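You operate a simulated robot arm through the tools that you are given. There is no shell and no other tool.

The job below is to be done with a simulated robot arm. You get a single attempt, and the scene is never put back.

## Task
Put things in order on the top of the grey table. At the end: the white roll stands on top of the nuts; the silver long axle from the top of the grey table stands where the white roll stood; the red card from the top of the grey table stands where the silver long axle stood; the green cover from the top of the grey table stands on top of the coiled chain; whatever was shut is shut again. Leave all else as you found it, and nothing knocked over.

The check looks at the end state, three seconds after you hand in, the way a careful person would. Anything else that was tipped, shoved, dropped, spilled or broken makes it a failure. A push-on lid holds only when it is set on centred and level and pressed home; a screw cap is set on level and turned clockwise until tight.

## Robot
A 7-joint arm with a two-finger parallel gripper, fixed in place. Base frame: the origin is at the foot of the arm, x ahead of it, y to its left, z up; the work surface is at about z = 0. Readings come in m, rad, newtons and seconds.
With the tool pointing down near the work surface it reaches from about 0.24 to 0.62 m from the base axis. Its first joint turns from -1.152 to 1.152 rad. Payload 2.6 kg.
The tool frame sits at the grasp point between the pads (the TCP): z along the fingers, y along the line on which they close. The tips reach 0.03 m beyond it. The gripper opens to 0.094 m. The fingers are 0.028 m wide and 0.01 m thick; the gripper's body (0.05 by 0.096 m) begins 0.055 m behind the TCP.
Orientation is that of the tool frame in the base frame, as a unit quaternion [x, y, z, w]. With the fingers straight down and closing along the base's y, the tool's x points along the base's -x, its y along +y and its z along -z.

## Interface
- The arm moves only by the tool step_arm. Its argument "steps" is a list of rows, each an object of numbers (a shift or turn left out is 0, a gripper value left out holds the last): "dx", "dy", "dz": the shift along the tool's x, y, z in units of 30 mm (1.0 is 30 mm); "wx", "wy", "wz": the turn, a rotation vector about the tool's x, y, z in units of 8 degrees (1.0 is 8 degrees); "gripper": the finger opening in m, from 0 to 0.094. In form: [{"dx": .., "dy": .., "dz": .., "wx": .., "wy": .., "wz": .., "gripper": ..}, ...]. A call has 1 to 20 rows; each row shifts and turns the commanded pose from where the row before left it, along the tool's axes as they then stand. A call with a number of a shift or a turn outside -1 to 1 is refused whole. A row lasts 0.2 s, in which the tool goes at most 0.05 m and 0.15 rad; a call with a longer step from one row to the next is refused whole, and so is a gripper value outside its range. A pose out of reach is approached as far as the arm can. The call stops where the force on the tool passes 40 N (or 10 N more than at its start, if that is more) or the arm is blocked; 0.2 s more then pass. Each finger travels about 0.072 m/s and halts on what it meets, pressing with about 38 N; the grip force reading is that of the motor and also rises with nothing between the fingers. The clock runs only during rows and for 0.2 s after the last one: add rows that do not move to give the fingers time. It gives the time, the measured TCP pose, the force on the tool (base axes), the opening and the grip force at its end, in the units of the frame above (readings bear some noise), with the torque about the TCP (base axes, N m) and any sound that the robot's microphone picked up.
- Cameras (640 x 400 px; columns grow to the right, rows downward): "scene" is fixed at [0.0263, 0.4294, 0.5505]; the picture's right is [-0.82, -0.57, 0.00], its down [-0.38, 0.55, -0.74] and it looks along [0.42, -0.61, -0.67] (base axes); focal length 318 px, centre (320, 200). "wrist" rides on the gripper at [0.076, 0.014, -0.102] in the tool frame; the picture's right is [-0.18, 0.98, 0.00], its down [-0.75, -0.14, -0.64] and it looks along [-0.63, -0.12, 0.77] (tool axes); focal length 243 px, centre (320, 200). There is no depth. A picture from a camera that has moved, and an enlarged one, comes with that camera's place and axes in the base frame and with its lens.
- camera(camera): a new picture of that camera. No time passes.
- zoom(camera, box): a new picture of the part [left, top, right, bottom] of that camera's present view, enlarged. No time passes.
- sign_off(): hands the job in; it is judged then, once.

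Places have to be worked out from the pictures, the camera data and where the tool is seen. Open the gripper and draw the arm clear of the work before you hand the job in, unless the task says otherwise.

The tools are called after "Request:" as a command line: name --argument value ..., lists and objects as JSON in quotes. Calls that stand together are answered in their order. step_arm: Moves the arm, as the interface text tells. Its arguments: {"type":"object","properties":{"steps":{"type":"array","items":{"type":"object","properties":{"dx":{"type":"number"},"dy":{"type":"number"},"dz":{"type":"number"},"wx":{"type":"number"},"wy":{"type":"number"},"wz":{"type":"number"},"gripper":{"type":"number"}}}}},"required":["steps"]} The other tools are called the same way: camera (camera) takes a picture; zoom (camera, box) takes an enlarged picture of a part of a camera's view; sign_off () hands the job in.

At the start:

```text
clock: 0.0
ee_pos: [0.3284, 0.103, 0.2815]
tool_rot: [0.0, 1.0, 0.0, 0.0]
contact_force: [0.6, 0.3, -0.4]
moment: [-0.03, 0.02, -0.01]
gripper_width: 0.094
grasp_force: 0.0
```

scene: 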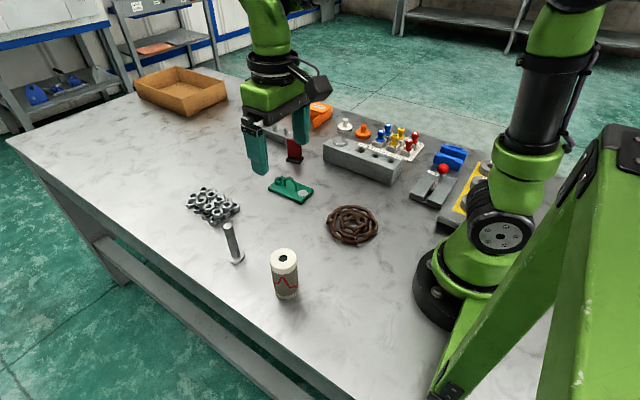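
wrist: 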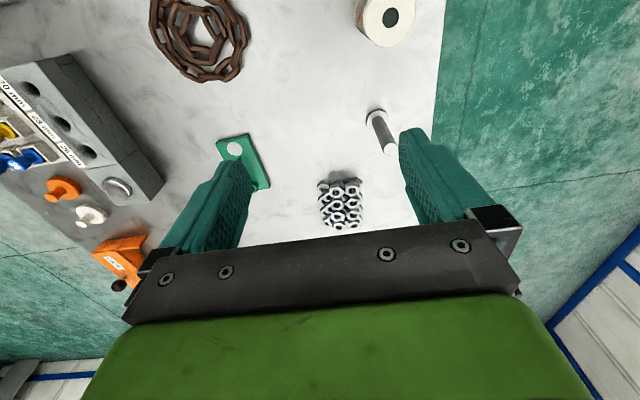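

I'll start by looking at the scene in detail before moving anything.

Request:
zoom --camera "scene" --box '[160, 160, 400, 310]'

Request:
zoom --camera "scene" --box '[230, 80, 390, 180]'

Request:
zoom --camera "scene" --box '[320, 100, 560, 250]'

Request:
zoom --camera "wrist" --box '[160, 0, 480, 200]'

```text
2.67 times, centred on (280, 235) of scene
camera zoom: at [0.0263, 0.4294, 0.5505], right [-0.82, -0.57, 0.0], down [-0.38, 0.55, -0.74], along [0.42, -0.61, -0.67], focal length 849 px, centre (427, 107)
```

zoom: 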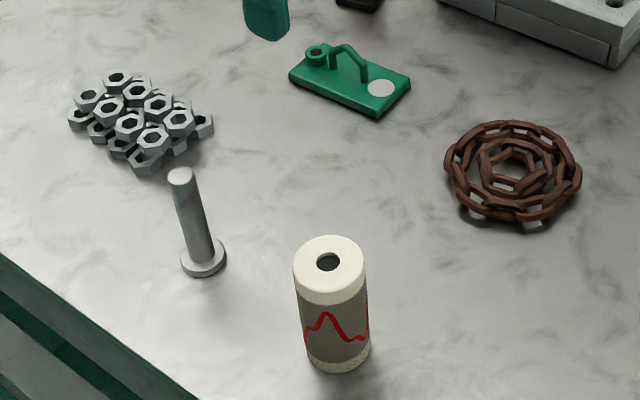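

```text
4.00 times, centred on (310, 130) of scene
camera zoom: at [0.0263, 0.4294, 0.5505], right [-0.82, -0.57, 0.0], down [-0.38, 0.55, -0.74], along [0.42, -0.61, -0.67], focal length 1273 px, centre (360, 480)
```

zoom: 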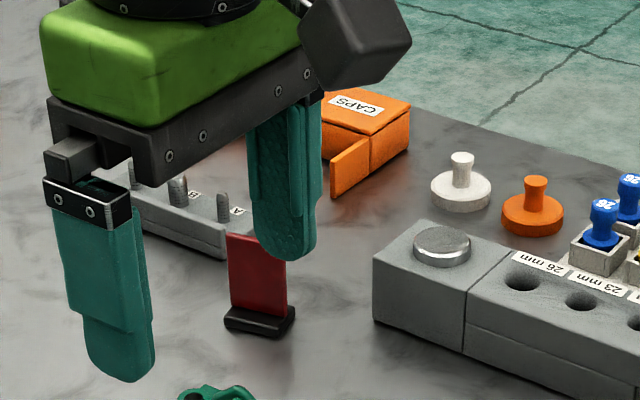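

```text
2.67 times, centred on (440, 175) of scene
camera zoom: at [0.0263, 0.4294, 0.5505], right [-0.82, -0.57, 0.0], down [-0.38, 0.55, -0.74], along [0.42, -0.61, -0.67], focal length 849 px, centre (0, 267)
```

zoom: 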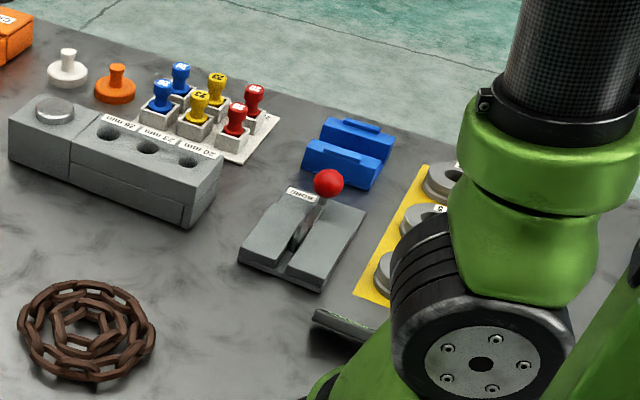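

```text
2.00 times, centred on (320, 100) of wrist
camera zoom: at [0.2538, 0.1184, 0.3838], right [0.18, 0.98, 0.0], down [0.75, -0.14, 0.64], along [0.63, -0.12, -0.77], focal length 485 px, centre (320, 400)
```

zoom: 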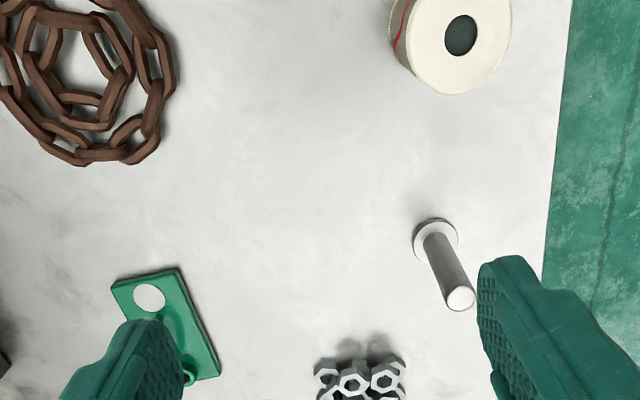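

The roll stands near (0.27, 0.18), the axle near (0.415, 0.18), the nuts near (0.57, 0.10), the chain near (0.25, -0.03), the green cover near (0.46, -0.06) and the red card near (0.53, -0.17). I'll zoom in further to learn what each one is.

Request:
zoom --camera "scene" --box '[250, 235, 330, 310]'

Request:
zoom --camera "scene" --box '[175, 175, 255, 270]'

Request:
zoom --camera "scene" --box '[260, 130, 324, 210]'

Request:
zoom --camera "scene" --box '[0, 0, 240, 150]'

Request:
zoom --camera "scene" --box '[320, 195, 390, 250]'

```text
5.33 times, centred on (290, 272) of scene
camera zoom: at [0.0263, 0.4294, 0.5505], right [-0.82, -0.57, 0.0], down [-0.38, 0.55, -0.74], along [0.42, -0.61, -0.67], focal length 1698 px, centre (480, -187)
```

zoom: 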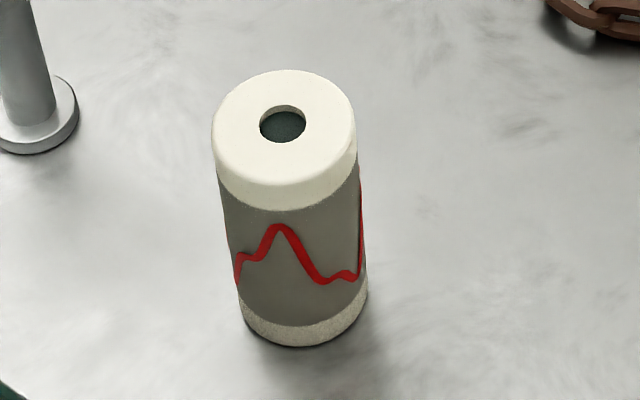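

```text
4.21 times, centred on (215, 222) of scene
camera zoom: at [0.0263, 0.4294, 0.5505], right [-0.82, -0.57, 0.0], down [-0.38, 0.55, -0.74], along [0.42, -0.61, -0.67], focal length 1340 px, centre (762, 105)
```

zoom: 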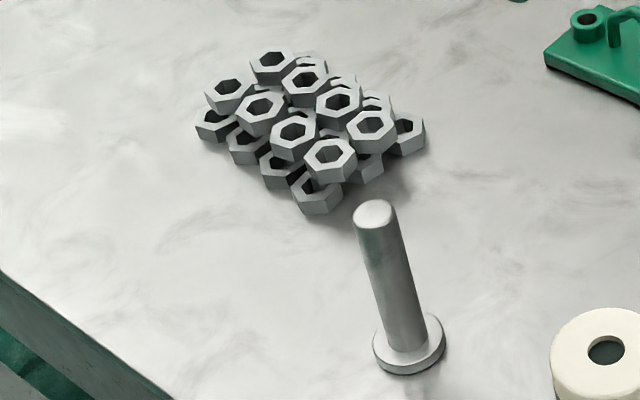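

```text
5.00 times, centred on (292, 170) of scene
camera zoom: at [0.0263, 0.4294, 0.5505], right [-0.82, -0.57, 0.0], down [-0.38, 0.55, -0.74], along [0.42, -0.61, -0.67], focal length 1591 px, centre (460, 350)
```

zoom: 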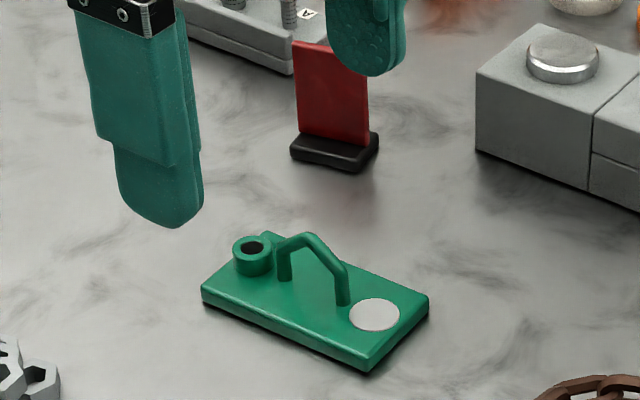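

```text
2.67 times, centred on (120, 75) of scene
camera zoom: at [0.0263, 0.4294, 0.5505], right [-0.82, -0.57, 0.0], down [-0.38, 0.55, -0.74], along [0.42, -0.61, -0.67], focal length 849 px, centre (853, 533)
```

zoom: 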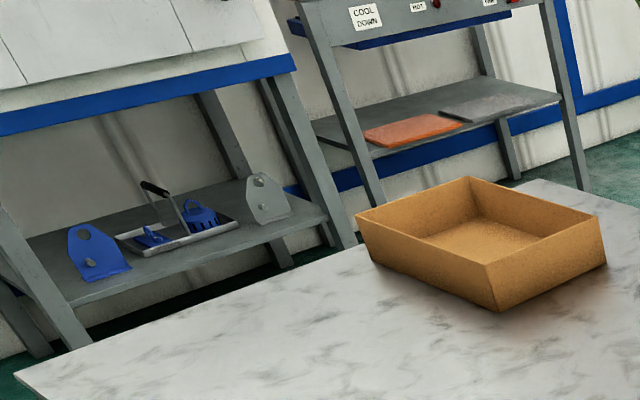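

```text
7.27 times, centred on (355, 222) of scene
camera zoom: at [0.0263, 0.4294, 0.5505], right [-0.82, -0.57, 0.0], down [-0.38, 0.55, -0.74], along [0.42, -0.61, -0.67], focal length 2315 px, centre (66, 36)
```

zoom: 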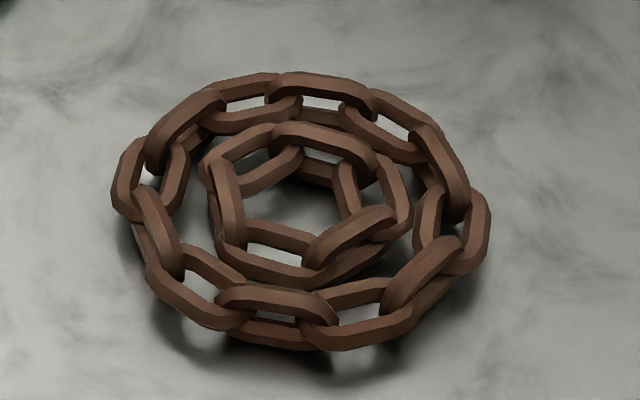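

The nuts form a two-layer heap with a flattish top. The roll is about 48 mm across and 0.10 m tall, and the card stands in a black foot. I'll move the gripper above the roll at z=0.2 to fix its position with the wrist camera, which also unblocks the scene camera.

Request:
step_arm --steps '[{"dx": 0.453, "dy": 0.675, "dz": 0.679, "gripper": 0.094}, {"dx": 0.453, "dy": 0.675, "dz": 0.679}, {"dx": 0.453, "dy": 0.675, "dz": 0.679}, {"dx": 0.453, "dy": 0.675, "dz": 0.679}, {}, {}]'

Request:
camera --camera "wrist"

Request:
camera --camera "scene"

```text
clock: 1.4
ee_pos: [0.2752, 0.1859, 0.2004]
tool_rot: [0.0, 1.0, 0.0, 0.0]
contact_force: [-0.9, -0.6, -0.4]
moment: [0.02, 0.03, 0.02]
gripper_width: 0.094
grasp_force: 0.1
```

```text
taken
camera wrist: at [0.1996, 0.1999, 0.3015], right [0.18, 0.98, 0.0], down [0.75, -0.14, 0.64], along [0.63, -0.12, -0.77], focal length 243 px, centre (320, 200)
```

wrist: 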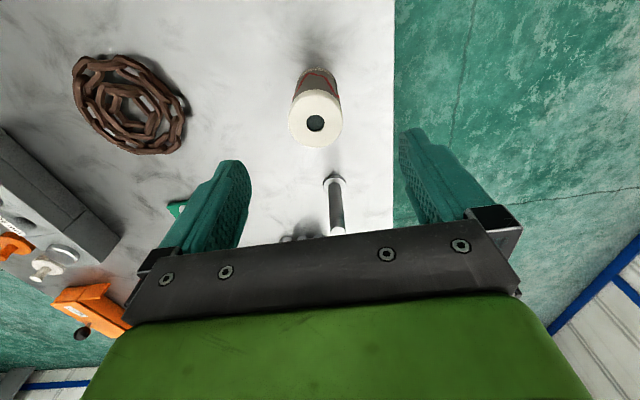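

```text
taken
```

scene: 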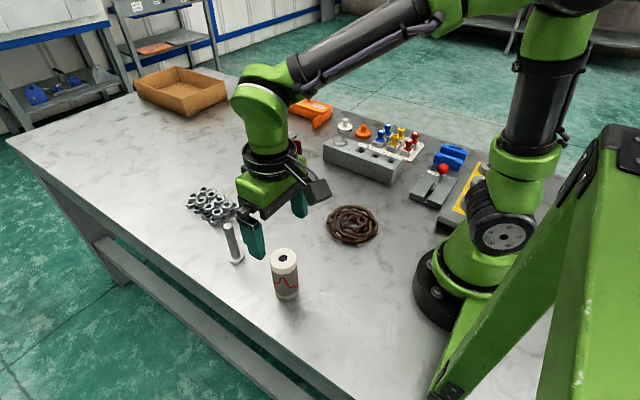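

The axis frames agree with the arm motion. I'll zoom into the wrist view to locate the roll and the axle precisely.

Request:
zoom --camera "wrist" --box '[260, 50, 380, 125]'

Request:
zoom --camera "wrist" --box '[260, 100, 400, 250]'

Request:
zoom --camera "wrist" --box '[50, 40, 210, 165]'

```text
5.33 times, centred on (320, 88) of wrist
camera zoom: at [0.1996, 0.1999, 0.3015], right [0.18, 0.98, 0.0], down [0.75, -0.14, 0.64], along [0.63, -0.12, -0.77], focal length 1294 px, centre (320, 800)
```

zoom: 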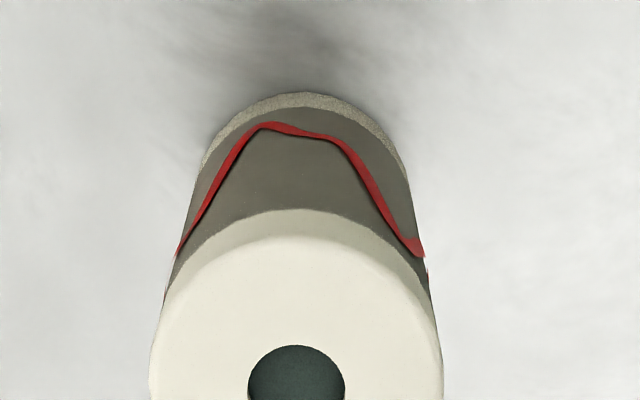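

```text
2.67 times, centred on (330, 175) of wrist
camera zoom: at [0.1996, 0.1999, 0.3015], right [0.18, 0.98, 0.0], down [0.75, -0.14, 0.64], along [0.63, -0.12, -0.77], focal length 647 px, centre (293, 267)
```

zoom: 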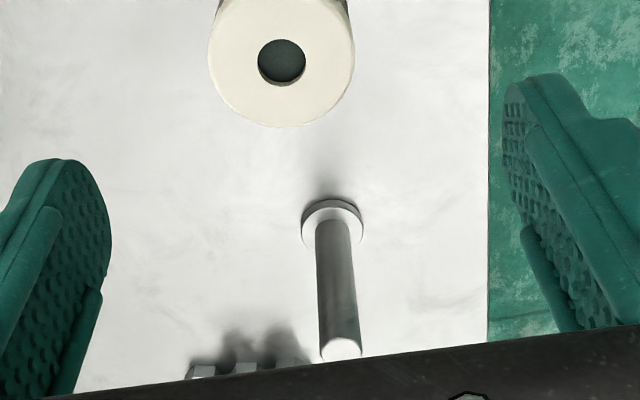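

```text
3.20 times, centred on (130, 102) of wrist
camera zoom: at [0.1996, 0.1999, 0.3015], right [0.18, 0.98, 0.0], down [0.75, -0.14, 0.64], along [0.63, -0.12, -0.77], focal length 776 px, centre (928, 512)
```

zoom: 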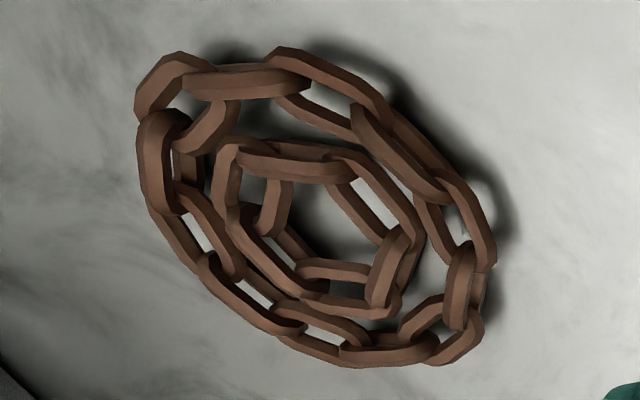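

Roll is at about (0.278, 0.182) with height 0.10, and the axle at about (0.416, 0.182) with height 0.10. Next I move over near the nuts at a safe height to inspect the heap.

Request:
step_arm --steps '[{"dx": -0.9375, "dy": -0.3375}, {"dx": -0.9375, "dy": -0.3375}, {"dx": -0.9375, "dy": -0.3375}, {"dx": -0.9375, "dy": -0.3375}, {"dx": -0.9375, "dy": -0.3375}, {"dx": -0.9375, "dy": -0.3375}, {"dx": -0.9375, "dy": -0.3375}, {"dx": -0.9375, "dy": -0.3375, "dz": 0.6}, {}, {}]'

Request:
camera --camera "wrist"

Request:
zoom --camera "wrist" --box '[240, 110, 400, 210]'

Request:
camera --camera "scene"

```text
clock: 3.6
ee_pos: [0.501, 0.1027, 0.1809]
tool_rot: [0.0, 1.0, 0.001, 0.0]
contact_force: [-0.2, 0.0, 0.1]
moment: [0.02, -0.01, 0.01]
gripper_width: 0.094
grasp_force: 0.1
```

```text
taken
camera wrist: at [0.4261, 0.1179, 0.2834], right [0.18, 0.98, 0.0], down [0.75, -0.14, 0.64], along [0.63, -0.12, -0.77], focal length 243 px, centre (320, 200)
```

wrist: 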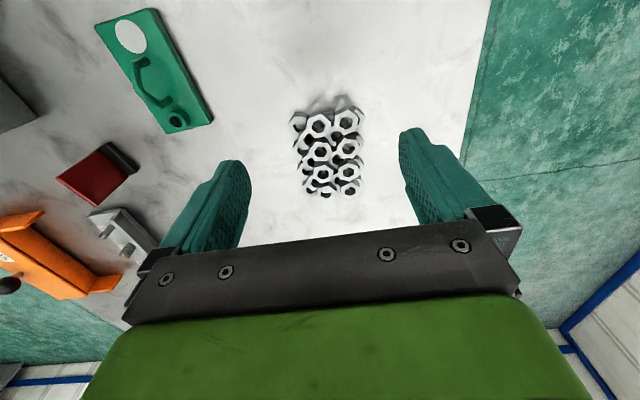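

```text
4.00 times, centred on (320, 160) of wrist
camera zoom: at [0.4261, 0.1179, 0.2834], right [0.18, 0.98, 0.0], down [0.75, -0.14, 0.64], along [0.63, -0.12, -0.77], focal length 970 px, centre (320, 360)
```

zoom: 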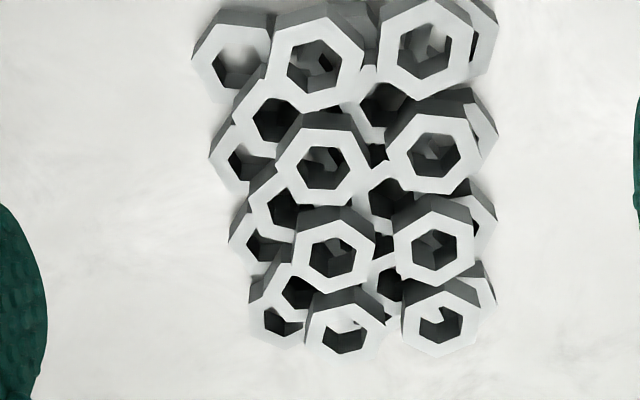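

```text
taken
```

scene: 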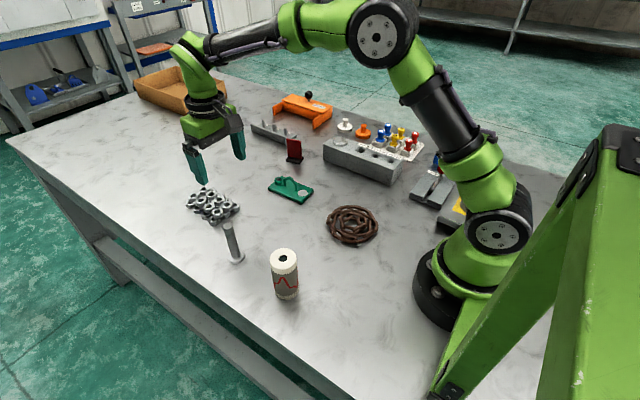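

The heap's top layer is about 2×4 nuts, spanning x≈0.53–0.625 and y≈0.09–0.127, wide enough for the roll. The arm is now clear of the card and the orange thing, so I'll zoom in on those.

Request:
zoom --camera "scene" --box '[240, 80, 360, 210]'

Request:
zoom --camera "scene" --box '[270, 130, 320, 170]'

Request:
zoom --camera "wrist" --box '[40, 0, 240, 220]'

Request:
zoom --camera "scene" --box '[260, 165, 325, 210]'

```text
3.08 times, centred on (300, 145) of scene
camera zoom: at [0.0263, 0.4294, 0.5505], right [-0.82, -0.57, 0.0], down [-0.38, 0.55, -0.74], along [0.42, -0.61, -0.67], focal length 979 px, centre (382, 369)
```

zoom: 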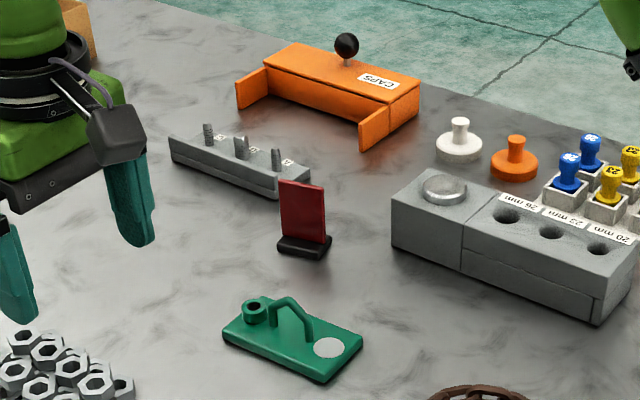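

```text
10.00 times, centred on (295, 150) of scene
camera zoom: at [0.0263, 0.4294, 0.5505], right [-0.82, -0.57, 0.0], down [-0.38, 0.55, -0.74], along [0.42, -0.61, -0.67], focal length 3183 px, centre (570, 700)
```

zoom: 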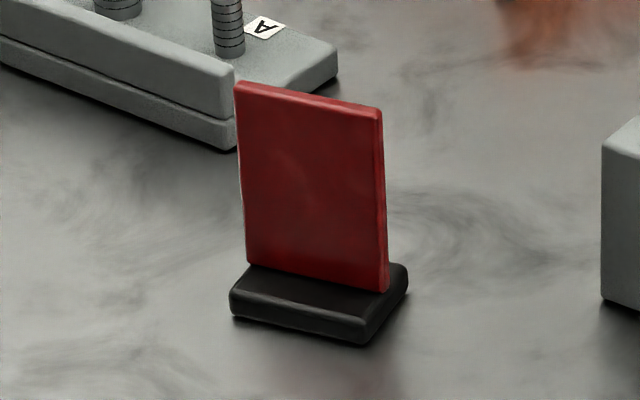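

```text
1.82 times, centred on (140, 110) of wrist
camera zoom: at [0.4261, 0.1179, 0.2834], right [0.18, 0.98, 0.0], down [0.75, -0.14, 0.64], along [0.63, -0.12, -0.77], focal length 441 px, centre (647, 364)
```

zoom: 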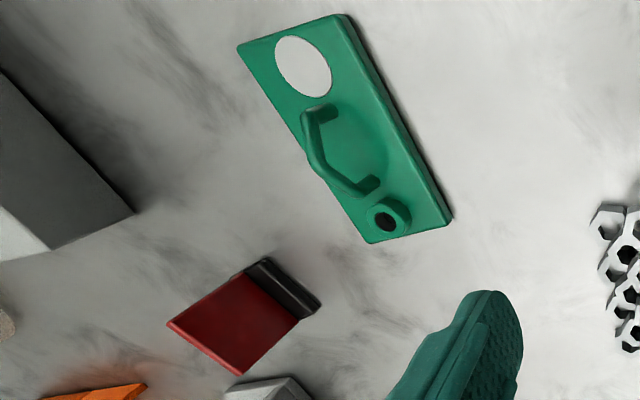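

```text
8.89 times, centred on (292, 188) of scene
camera zoom: at [0.0263, 0.4294, 0.5505], right [-0.82, -0.57, 0.0], down [-0.38, 0.55, -0.74], along [0.42, -0.61, -0.67], focal length 2829 px, centre (564, 311)
```

zoom: 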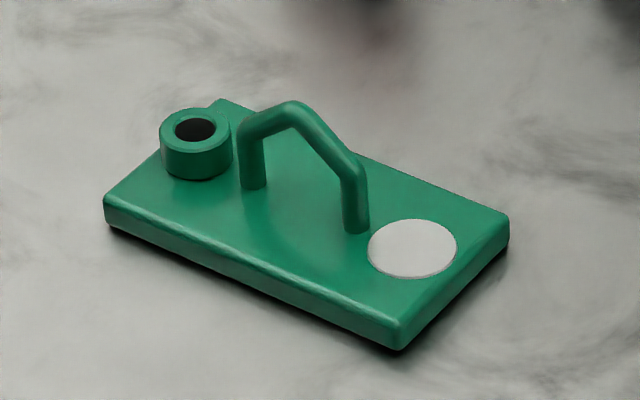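

The card's face normal is about 16° off the y axis, with its foot centred near (0.535, -0.174). The cover's handle runs along x at about (0.46, -0.057). I'll start with the roll by returning above it, then checking alignment from a lower height.

Request:
step_arm --steps '[{"dz": -0.6}, {"dx": 0.929, "dy": 0.33}, {"dx": 0.929, "dy": 0.33}, {"dx": 0.929, "dy": 0.33}, {"dx": 0.929, "dy": 0.33}, {"dx": 0.929, "dy": 0.33}, {"dx": 0.929, "dy": 0.33}, {"dx": 0.929, "dy": 0.33}, {"dx": 0.929, "dy": 0.33}, {}, {"dz": 0.9}, {"dz": 0.9}, {}, {}]'

Request:
camera --camera "wrist"

Request:
zoom --camera "wrist" --box '[240, 80, 400, 240]'

```text
clock: 6.6
ee_pos: [0.2764, 0.1839, 0.146]
tool_rot: [0.0, 1.0, 0.0, 0.0]
contact_force: [0.1, -0.2, 0.4]
moment: [0.01, 0.0, 0.01]
gripper_width: 0.0941
grasp_force: 0.1
```

```text
taken
camera wrist: at [0.2006, 0.1974, 0.2487], right [0.18, 0.98, 0.0], down [0.75, -0.14, 0.64], along [0.63, -0.12, -0.77], focal length 243 px, centre (320, 200)
```

wrist: 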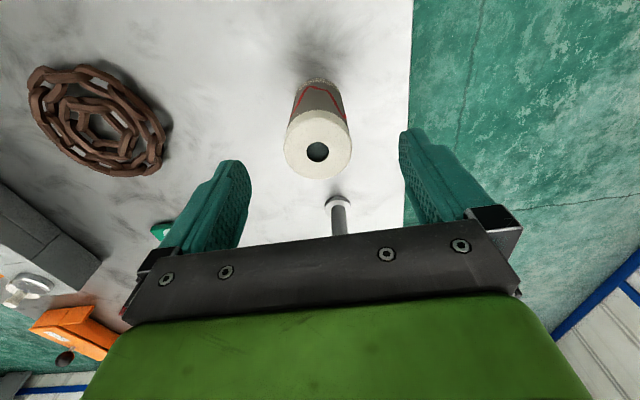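

```text
2.50 times, centred on (320, 160) of wrist
camera zoom: at [0.2006, 0.1974, 0.2487], right [0.18, 0.98, 0.0], down [0.75, -0.14, 0.64], along [0.63, -0.12, -0.77], focal length 606 px, centre (320, 300)
```

zoom: 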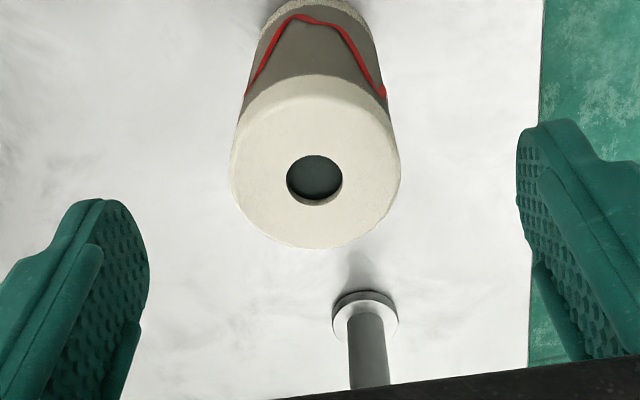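

The roll's top is at about z=0.104, with its axis at (0.278, 0.1815). I'll descend to TCP z=0.06 and close.

Request:
step_arm --steps '[{"dx": -0.053, "dy": -0.08, "dz": 0.7}, {"dz": 0.7}, {"dz": 0.7}, {"dz": 0.7}, {}, {}]'

Request:
camera --camera "wrist"

Request:
zoom --camera "scene" --box '[210, 190, 340, 310]'

```text
clock: 8.0
ee_pos: [0.2766, 0.1787, 0.0626]
tool_rot: [0.0, 1.0, 0.0, 0.0]
contact_force: [0.0, 0.6, 0.3]
moment: [-0.05, 0.0, -0.03]
gripper_width: 0.0939
grasp_force: 0.0
```

```text
taken
camera wrist: at [0.2013, 0.194, 0.1643], right [0.18, 0.98, 0.0], down [0.75, -0.14, 0.64], along [0.63, -0.12, -0.77], focal length 243 px, centre (320, 200)
```

wrist: 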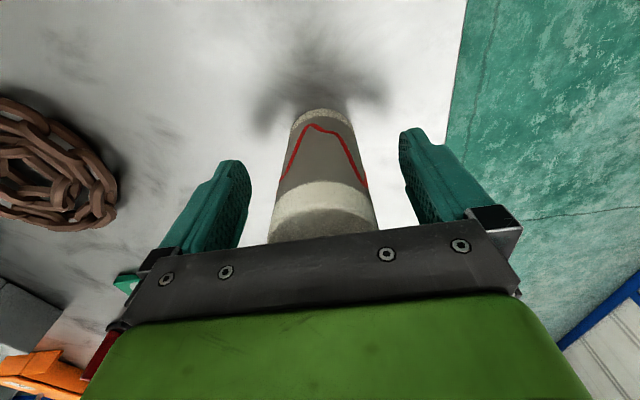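

```text
3.33 times, centred on (275, 250) of scene
camera zoom: at [0.0263, 0.4294, 0.5505], right [-0.82, -0.57, 0.0], down [-0.38, 0.55, -0.74], along [0.42, -0.61, -0.67], focal length 1061 px, centre (470, 33)
```

zoom: 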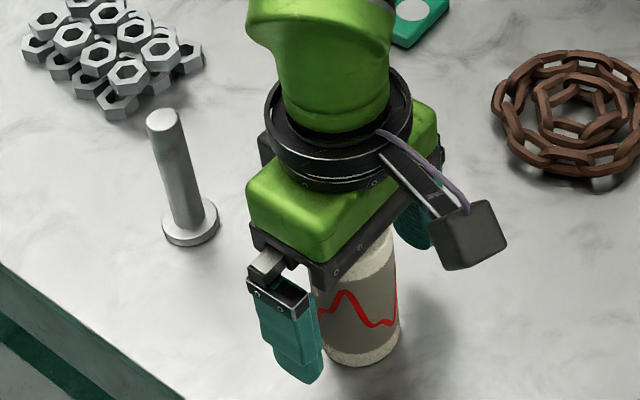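

The roll is between the fingers with the body clear of its top. Closing the gripper on it.

Request:
step_arm --steps '[{"gripper": 0.03}, {}, {}, {}, {}]'

```text
clock: 9.2
ee_pos: [0.2766, 0.1785, 0.0623]
tool_rot: [0.0, 1.0, 0.001, 0.0]
contact_force: [0.2, 0.2, 1.0]
moment: [0.01, -0.03, 0.0]
gripper_width: 0.0485
grasp_force: 37.5
```

It has a firm grip at 48.5 mm. Lifting it straight up by about 0.14 m.

Request:
step_arm --steps '[{"dz": -0.3}, {"dz": -0.7}, {"dz": -0.8}, {"dz": -0.9}, {"dz": -0.9}, {"dz": -0.9}, {}, {}]'

Request:
camera --camera "wrist"

Request:
camera --camera "scene"

```text
clock: 11.0
ee_pos: [0.2764, 0.181, 0.1978]
tool_rot: [0.0, 1.0, 0.001, 0.0]
contact_force: [0.0, -0.9, 0.0]
moment: [0.01, 0.01, 0.01]
gripper_width: 0.0485
grasp_force: 38.1
```

```text
taken
camera wrist: at [0.2021, 0.1952, 0.2997], right [0.18, 0.98, 0.0], down [0.75, -0.14, 0.64], along [0.63, -0.12, -0.77], focal length 243 px, centre (320, 200)
```

wrist: 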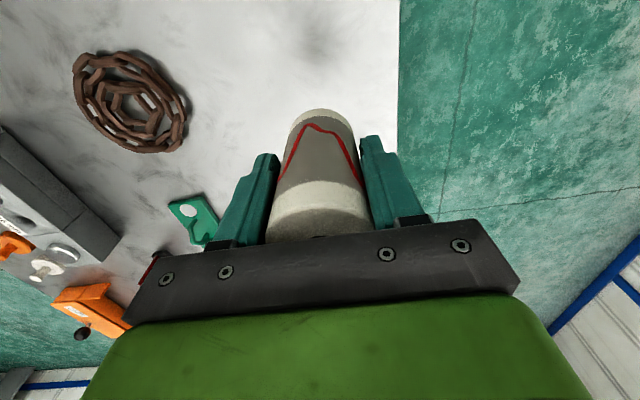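

```text
taken
```

scene: 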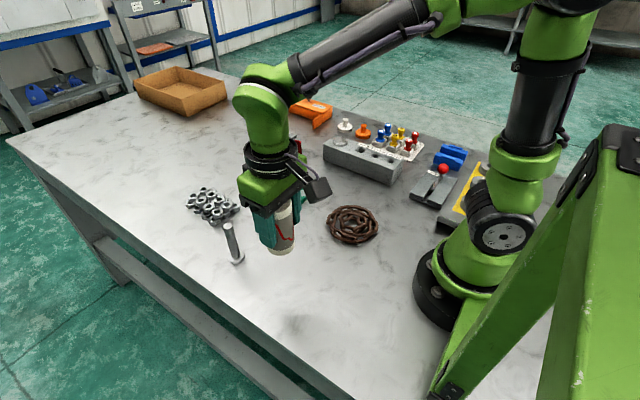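

The roll lifted cleanly and upright. I'll carry it over to above the nuts' centre (0.578, 0.109), staying above the axle top.

Request:
step_arm --steps '[{"dx": -0.834, "dy": -0.197}, {"dx": -0.834, "dy": -0.197}, {"dx": -0.834, "dy": -0.197}, {"dx": -0.834, "dy": -0.197}, {"dx": -0.834, "dy": -0.197}, {"dx": -0.834, "dy": -0.197}, {"dx": -0.834, "dy": -0.197}, {"dx": -0.834, "dy": -0.197}, {"dx": -0.834, "dy": -0.197}, {"dx": -0.834, "dy": -0.197}, {"dx": -0.834, "dy": -0.197}, {"dx": -0.834, "dy": -0.197}, {}, {}]'

Request:
camera --camera "wrist"

Request:
zoom --camera "scene" --box '[130, 110, 290, 270]'

```text
clock: 14.0
ee_pos: [0.5765, 0.112, 0.1949]
tool_rot: [0.001, 1.0, 0.0, 0.0]
contact_force: [0.0, 0.2, -1.1]
moment: [0.04, 0.01, 0.04]
gripper_width: 0.0484
grasp_force: 38.6
```

```text
taken
camera wrist: at [0.501, 0.1259, 0.2967], right [0.18, 0.98, 0.0], down [0.75, -0.14, 0.64], along [0.63, -0.12, -0.77], focal length 243 px, centre (320, 200)
```

wrist: 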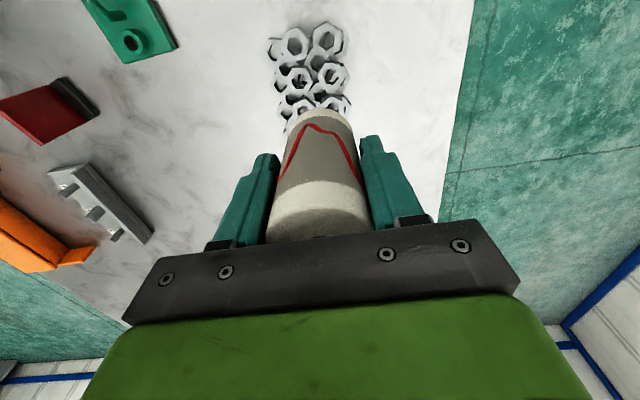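

```text
2.50 times, centred on (210, 190) of scene
camera zoom: at [0.0263, 0.4294, 0.5505], right [-0.82, -0.57, 0.0], down [-0.38, 0.55, -0.74], along [0.42, -0.61, -0.67], focal length 796 px, centre (595, 225)
```

zoom: 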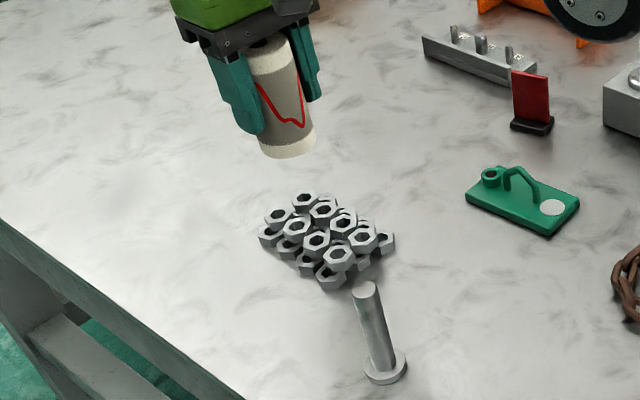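

The heap's near rows are visible below the roll. I'll zoom to triangulate the nut positions with this second view.

Request:
zoom --camera "wrist" --box '[240, 10, 400, 130]'

Request:
zoom --camera "scene" --box '[180, 120, 270, 230]'

```text
3.33 times, centred on (320, 70) of wrist
camera zoom: at [0.501, 0.1259, 0.2967], right [0.18, 0.98, 0.0], down [0.75, -0.14, 0.64], along [0.63, -0.12, -0.77], focal length 809 px, centre (320, 633)
```

zoom: 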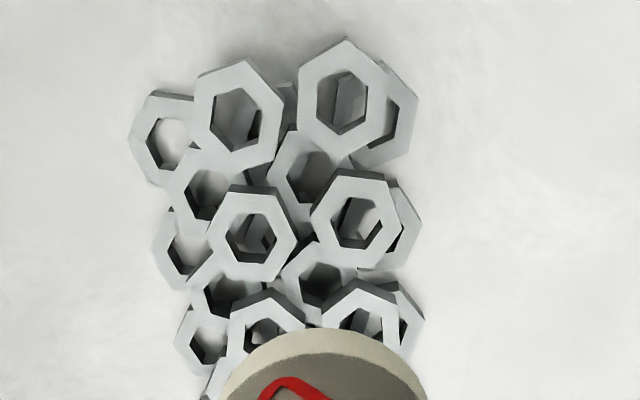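

```text
3.64 times, centred on (225, 175) of scene
camera zoom: at [0.0263, 0.4294, 0.5505], right [-0.82, -0.57, 0.0], down [-0.38, 0.55, -0.74], along [0.42, -0.61, -0.67], focal length 1157 px, centre (666, 291)
```

zoom: 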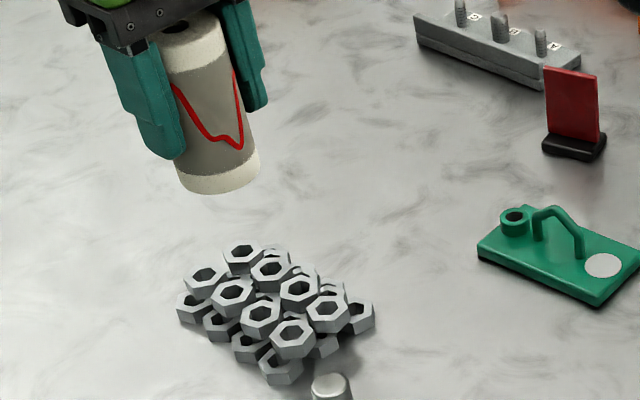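

Triangulation puts the heap top at z≈0.03, centred at (0.578, 0.108), right under the roll. I'll lower most of the way, then creep down in small steps watching the force.

Request:
step_arm --steps '[{"dz": 0.6}, {"dz": 0.6}, {"dz": 0.6}, {"dz": 0.6}, {"dz": 0.4}, {}, {}]'

Request:
zoom --camera "scene" --box '[170, 130, 270, 230]'

Request:
zoom --camera "wrist" --box '[240, 40, 400, 160]'

```text
clock: 15.6
ee_pos: [0.5775, 0.1094, 0.1123]
tool_rot: [0.001, 1.0, 0.0, 0.0]
contact_force: [-0.1, -0.1, -1.4]
moment: [-0.02, -0.03, 0.02]
gripper_width: 0.0486
grasp_force: 38.1
```

```text
4.00 times, centred on (220, 180) of scene
camera zoom: at [0.0263, 0.4294, 0.5505], right [-0.82, -0.57, 0.0], down [-0.38, 0.55, -0.74], along [0.42, -0.61, -0.67], focal length 1273 px, centre (720, 280)
```

zoom: 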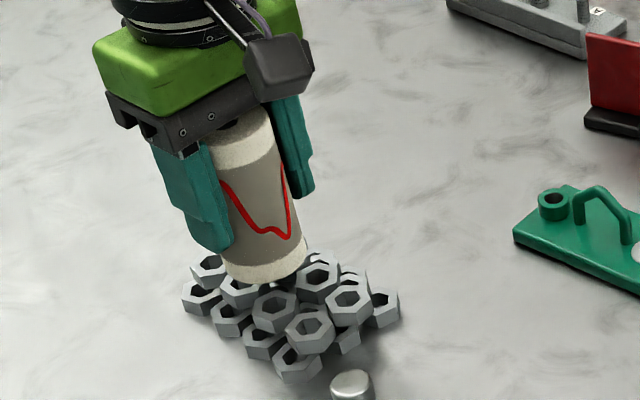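

```text
3.33 times, centred on (320, 100) of wrist
camera zoom: at [0.5026, 0.1242, 0.2141], right [0.18, 0.98, 0.0], down [0.75, -0.14, 0.64], along [0.63, -0.12, -0.77], focal length 809 px, centre (320, 533)
```

zoom: 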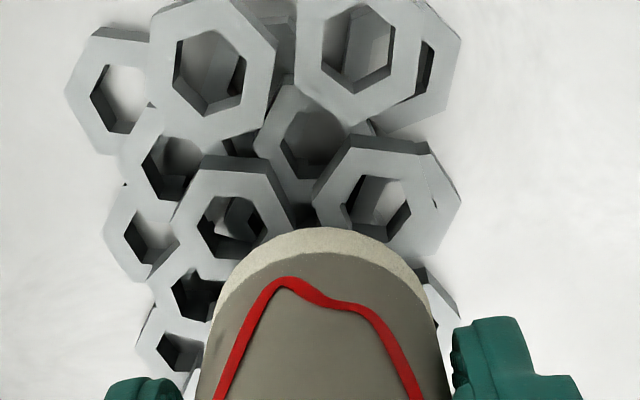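

The roll is about 20 mm above the heap and centred across it. Creeping down.

Request:
step_arm --steps '[{"dz": 0.15}, {"dz": 0.15}, {"dz": 0.1}, {}]'

Request:
step_arm --steps '[{"dz": 0.08}, {"dz": 0.05}, {}]'

```text
clock: 16.6
ee_pos: [0.5793, 0.1085, 0.101]
tool_rot: [0.0, 1.0, 0.0, 0.0]
contact_force: [-0.1, 0.4, -0.3]
moment: [-0.05, -0.05, 0.03]
gripper_width: 0.0486
grasp_force: 38.1
```

```text
clock: 17.4
ee_pos: [0.5781, 0.1108, 0.0972]
tool_rot: [0.0, 1.0, 0.0, 0.0]
contact_force: [-0.4, 0.1, -0.5]
moment: [0.01, 0.05, 0.03]
gripper_width: 0.0485
grasp_force: 37.4
```

No contact yet at z=0.097. I'll continue down in ~2 mm steps.

Request:
step_arm --steps '[{"dz": 0.07}, {}]'

Request:
step_arm --steps '[{"dz": 0.06}, {}]'

Request:
zoom --camera "scene" --box '[170, 130, 270, 230]'

```text
clock: 18.0
ee_pos: [0.5778, 0.11, 0.0965]
tool_rot: [0.001, 1.0, 0.0, 0.0]
contact_force: [-3.2, -1.2, 9.1]
moment: [-0.07, 0.24, -0.02]
gripper_width: 0.0482
grasp_force: 38.4
```

```text
clock: 18.6
ee_pos: [0.5788, 0.1095, 0.0961]
tool_rot: [0.0, 1.0, 0.001, 0.003]
contact_force: [-3.8, 1.4, 24.3]
moment: [-0.08, 0.0, -0.01]
gripper_width: 0.0482
grasp_force: 38.3
```

```text
4.00 times, centred on (220, 180) of scene
camera zoom: at [0.0262, 0.4294, 0.5505], right [-0.82, -0.57, 0.0], down [-0.38, 0.55, -0.74], along [0.42, -0.61, -0.67], focal length 1273 px, centre (720, 280)
```

zoom: 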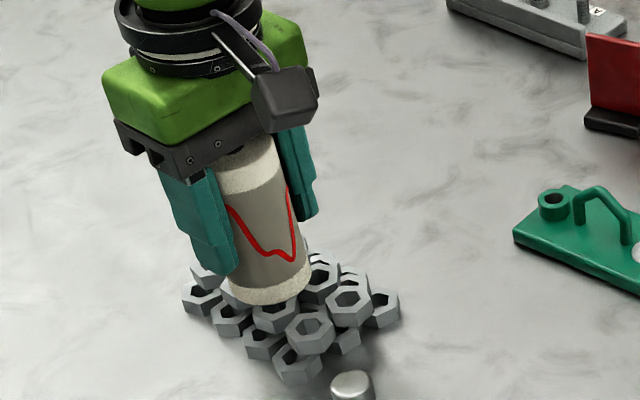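

Contact was made at TCP z≈0.096, so the heap top is ~0.034. I'll ease the pressure by about 2 mm, check the force, then open.

Request:
step_arm --steps '[{"dz": -0.08}, {}]'

```text
clock: 19.2
ee_pos: [0.5773, 0.1103, 0.096]
tool_rot: [-0.001, 1.0, 0.0, 0.0]
contact_force: [4.6, 2.5, 13.2]
moment: [0.04, -0.59, 0.11]
gripper_width: 0.0481
grasp_force: 38.7
```

Still 13 N; easing up another ~1.2 mm.

Request:
step_arm --steps '[{"dz": -0.04}, {}]'

```text
clock: 19.8
ee_pos: [0.5771, 0.11, 0.0944]
tool_rot: [0.001, 1.0, -0.002, -0.001]
contact_force: [2.9, 0.6, 5.9]
moment: [0.04, -0.37, 0.0]
gripper_width: 0.0482
grasp_force: 38.0
```

Residual is about 6 N, gentle enough. Opening in stages.

Request:
step_arm --steps '[{"gripper": 0.05}, {"gripper": 0.054}, {"gripper": 0.062}, {"gripper": 0.075}, {"gripper": 0.09}, {}, {}]'

Request:
zoom --camera "scene" --box '[170, 130, 270, 230]'

Request:
camera --camera "wrist"

```text
clock: 21.4
ee_pos: [0.5777, 0.1089, 0.096]
tool_rot: [-0.001, 1.0, 0.0, 0.0]
contact_force: [0.9, -0.8, -0.1]
moment: [0.02, 0.01, 0.01]
gripper_width: 0.09
grasp_force: 0.0
```

```text
4.00 times, centred on (220, 180) of scene
camera zoom: at [0.0263, 0.4294, 0.5505], right [-0.82, -0.57, 0.0], down [-0.38, 0.55, -0.74], along [0.42, -0.61, -0.67], focal length 1273 px, centre (720, 280)
```

zoom: 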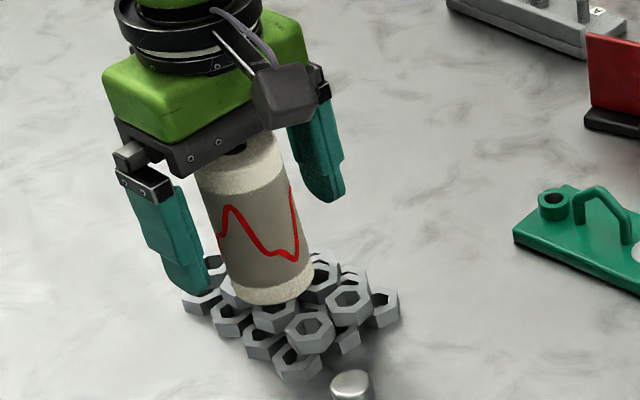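

```text
taken
camera wrist: at [0.5024, 0.1249, 0.1983], right [0.18, 0.98, 0.0], down [0.75, -0.14, 0.64], along [0.63, -0.12, -0.77], focal length 243 px, centre (320, 200)
```

wrist: 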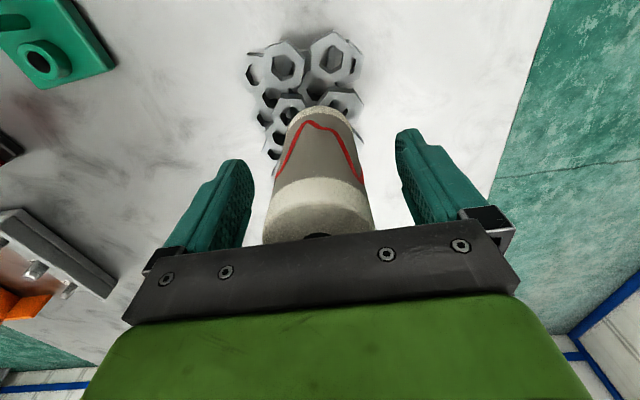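

The roll stands free on the heap. Raising straight up until the fingers are clear of it.

Request:
step_arm --steps '[{"dz": -0.5}, {"dz": -0.8}, {"dz": -0.8}, {"dz": -0.8}, {"dz": -0.8}, {"dz": -0.8}, {}]'

Request:
zoom --camera "scene" --box '[170, 130, 270, 230]'

Request:
camera --camera "wrist"

```text
clock: 23.0
ee_pos: [0.5738, 0.1157, 0.2295]
tool_rot: [0.0, 1.0, 0.0, 0.0]
contact_force: [0.4, -0.5, -1.4]
moment: [0.01, 0.0, 0.0]
gripper_width: 0.0901
grasp_force: 0.1
out of reach, approached as far as the arm can: row 6
```

```text
4.00 times, centred on (220, 180) of scene
camera zoom: at [0.0263, 0.4294, 0.5505], right [-0.82, -0.57, 0.0], down [-0.38, 0.55, -0.74], along [0.42, -0.61, -0.67], focal length 1273 px, centre (720, 280)
```

zoom: 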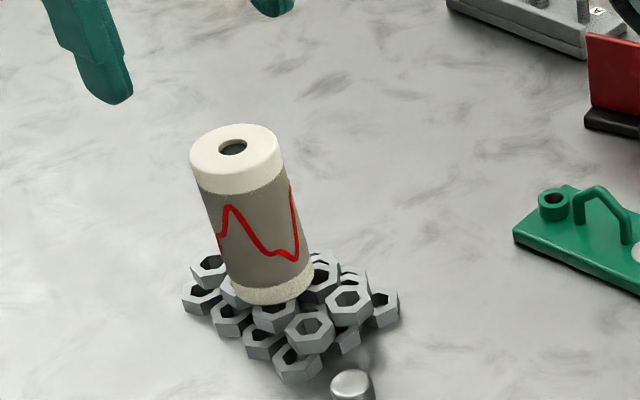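

```text
taken
camera wrist: at [0.498, 0.131, 0.3315], right [0.18, 0.98, 0.0], down [0.75, -0.14, 0.64], along [0.63, -0.12, -0.77], focal length 243 px, centre (320, 200)
```

wrist: 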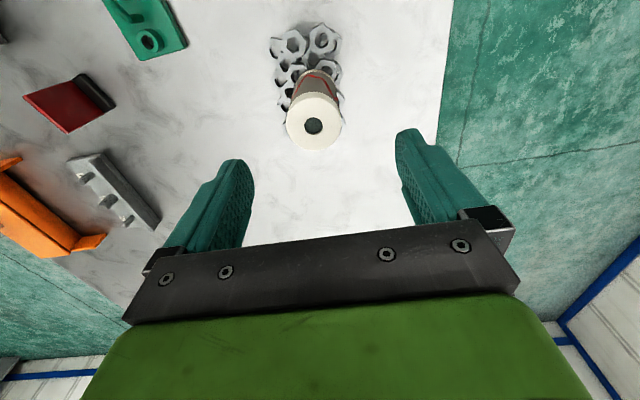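

The roll stands upright on the nuts at (0.578, 0.11). Next is the axle, so I'll move above it at (0.416, 0.182) and check.

Request:
step_arm --steps '[{"dx": 0.751, "dy": 0.316}, {"dx": 0.751, "dy": 0.316}, {"dx": 0.751, "dy": 0.316}, {"dx": 0.751, "dy": 0.316}, {"dx": 0.751, "dy": 0.316}, {"dx": 0.751, "dy": 0.316, "dz": 0.6}, {"dx": 0.751, "dy": 0.316, "dz": 0.6}, {"dz": 0.6}, {}, {}]'

Request:
camera --camera "wrist"

Request:
zoom --camera "wrist" --box '[240, 80, 400, 240]'

```text
clock: 25.2
ee_pos: [0.4168, 0.1802, 0.1757]
tool_rot: [0.0, 1.0, -0.001, 0.0]
contact_force: [0.6, 1.0, 0.6]
moment: [0.01, 0.02, 0.0]
gripper_width: 0.09
grasp_force: 0.1
```

```text
taken
camera wrist: at [0.3416, 0.1959, 0.2781], right [0.18, 0.98, 0.0], down [0.75, -0.14, 0.64], along [0.63, -0.12, -0.77], focal length 243 px, centre (320, 200)
```

wrist: 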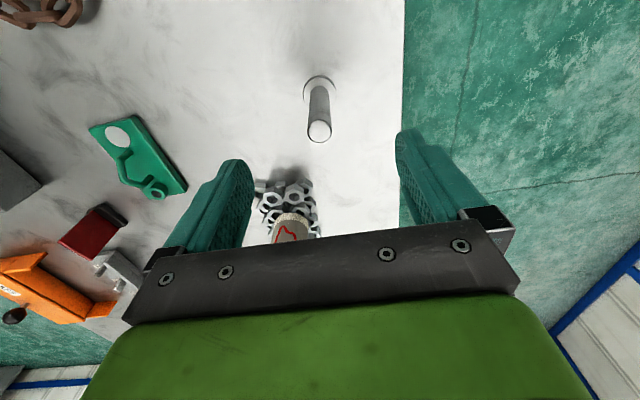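

```text
2.50 times, centred on (320, 160) of wrist
camera zoom: at [0.3416, 0.1959, 0.2781], right [0.18, 0.98, 0.0], down [0.75, -0.14, 0.64], along [0.63, -0.12, -0.77], focal length 606 px, centre (320, 300)
```

zoom: 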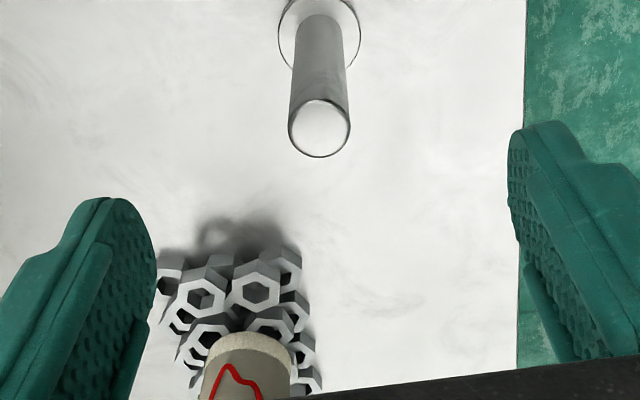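

The axle is directly below the gripper, within 2 mm. I'll descend to grip the shaft at TCP z≈0.06 and close.

Request:
step_arm --steps '[{"dx": -0.06, "dz": 0.7}, {"dz": 0.8}, {"dz": 0.8}, {"dz": 0.8}, {"dz": 0.75}, {}, {}]'

Request:
camera --camera "wrist"

Request:
zoom --camera "scene" --box '[170, 150, 290, 280]'

```text
clock: 26.8
ee_pos: [0.4166, 0.1816, 0.06]
tool_rot: [0.0, 1.0, 0.0, 0.001]
contact_force: [0.3, -0.1, 0.5]
moment: [0.0, -0.03, 0.03]
gripper_width: 0.0899
grasp_force: 0.0
```

```text
taken
camera wrist: at [0.3423, 0.197, 0.1621], right [0.18, 0.98, 0.0], down [0.75, -0.14, 0.64], along [0.63, -0.12, -0.77], focal length 243 px, centre (320, 200)
```

wrist: 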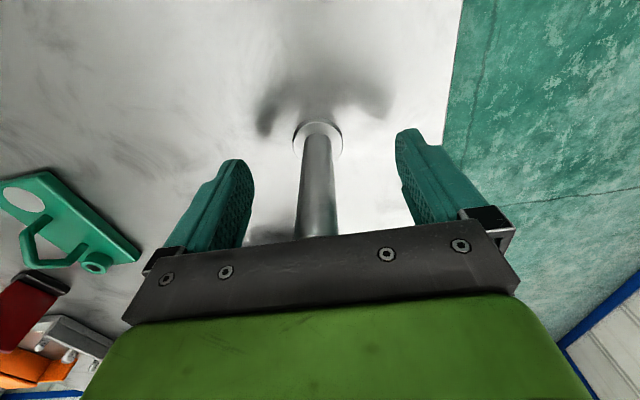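

```text
3.08 times, centred on (230, 215) of scene
camera zoom: at [0.0263, 0.4294, 0.5505], right [-0.82, -0.57, 0.0], down [-0.38, 0.55, -0.74], along [0.42, -0.61, -0.67], focal length 979 px, centre (597, 154)
```

zoom: 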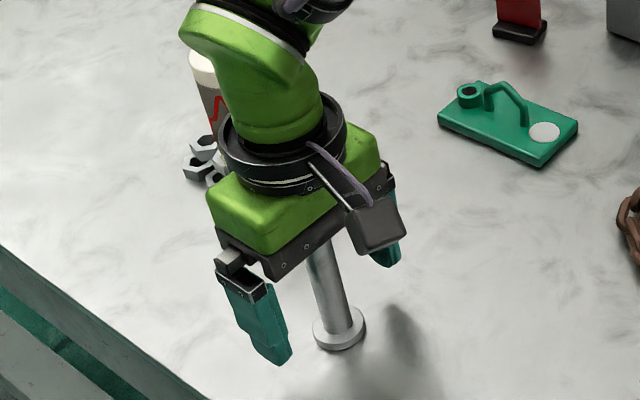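

The shaft is centred between the pads. Closing, then lifting straight up.

Request:
step_arm --steps '[{"gripper": 0.008}, {}, {}, {}, {}, {}]'

Request:
step_arm --steps '[{"dz": -0.2}, {"dz": -0.5}, {"dz": -0.8}, {"dz": -0.8}, {"dz": -0.8}, {}, {}]'

Request:
camera --camera "wrist"

Request:
camera --camera "scene"

```text
clock: 28.2
ee_pos: [0.4185, 0.1817, 0.0596]
tool_rot: [0.0, 1.0, 0.0, 0.0]
contact_force: [0.1, 0.3, -0.3]
moment: [-0.05, 0.0, -0.03]
gripper_width: 0.0191
grasp_force: 37.8
```

```text
clock: 29.8
ee_pos: [0.417, 0.1822, 0.1531]
tool_rot: [0.0, 1.0, 0.0, 0.0]
contact_force: [-0.3, -0.1, -2.2]
moment: [-0.03, 0.02, 0.0]
gripper_width: 0.0193
grasp_force: 38.5
```

```text
taken
camera wrist: at [0.3418, 0.1972, 0.2556], right [0.18, 0.98, 0.0], down [0.75, -0.14, 0.64], along [0.63, -0.12, -0.77], focal length 243 px, centre (320, 200)
```

wrist: 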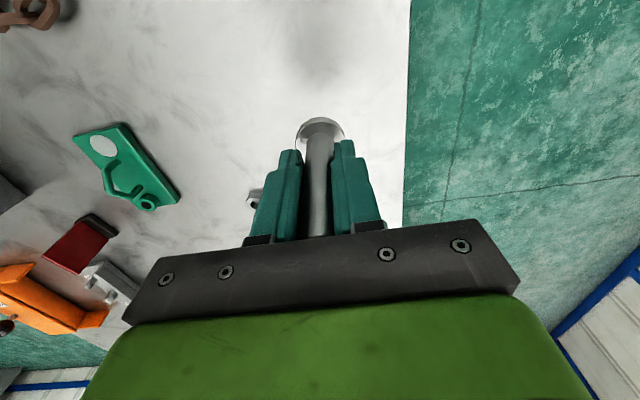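

```text
taken
```

scene: 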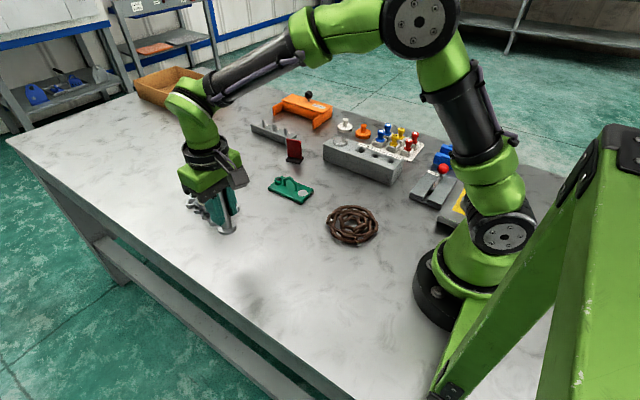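

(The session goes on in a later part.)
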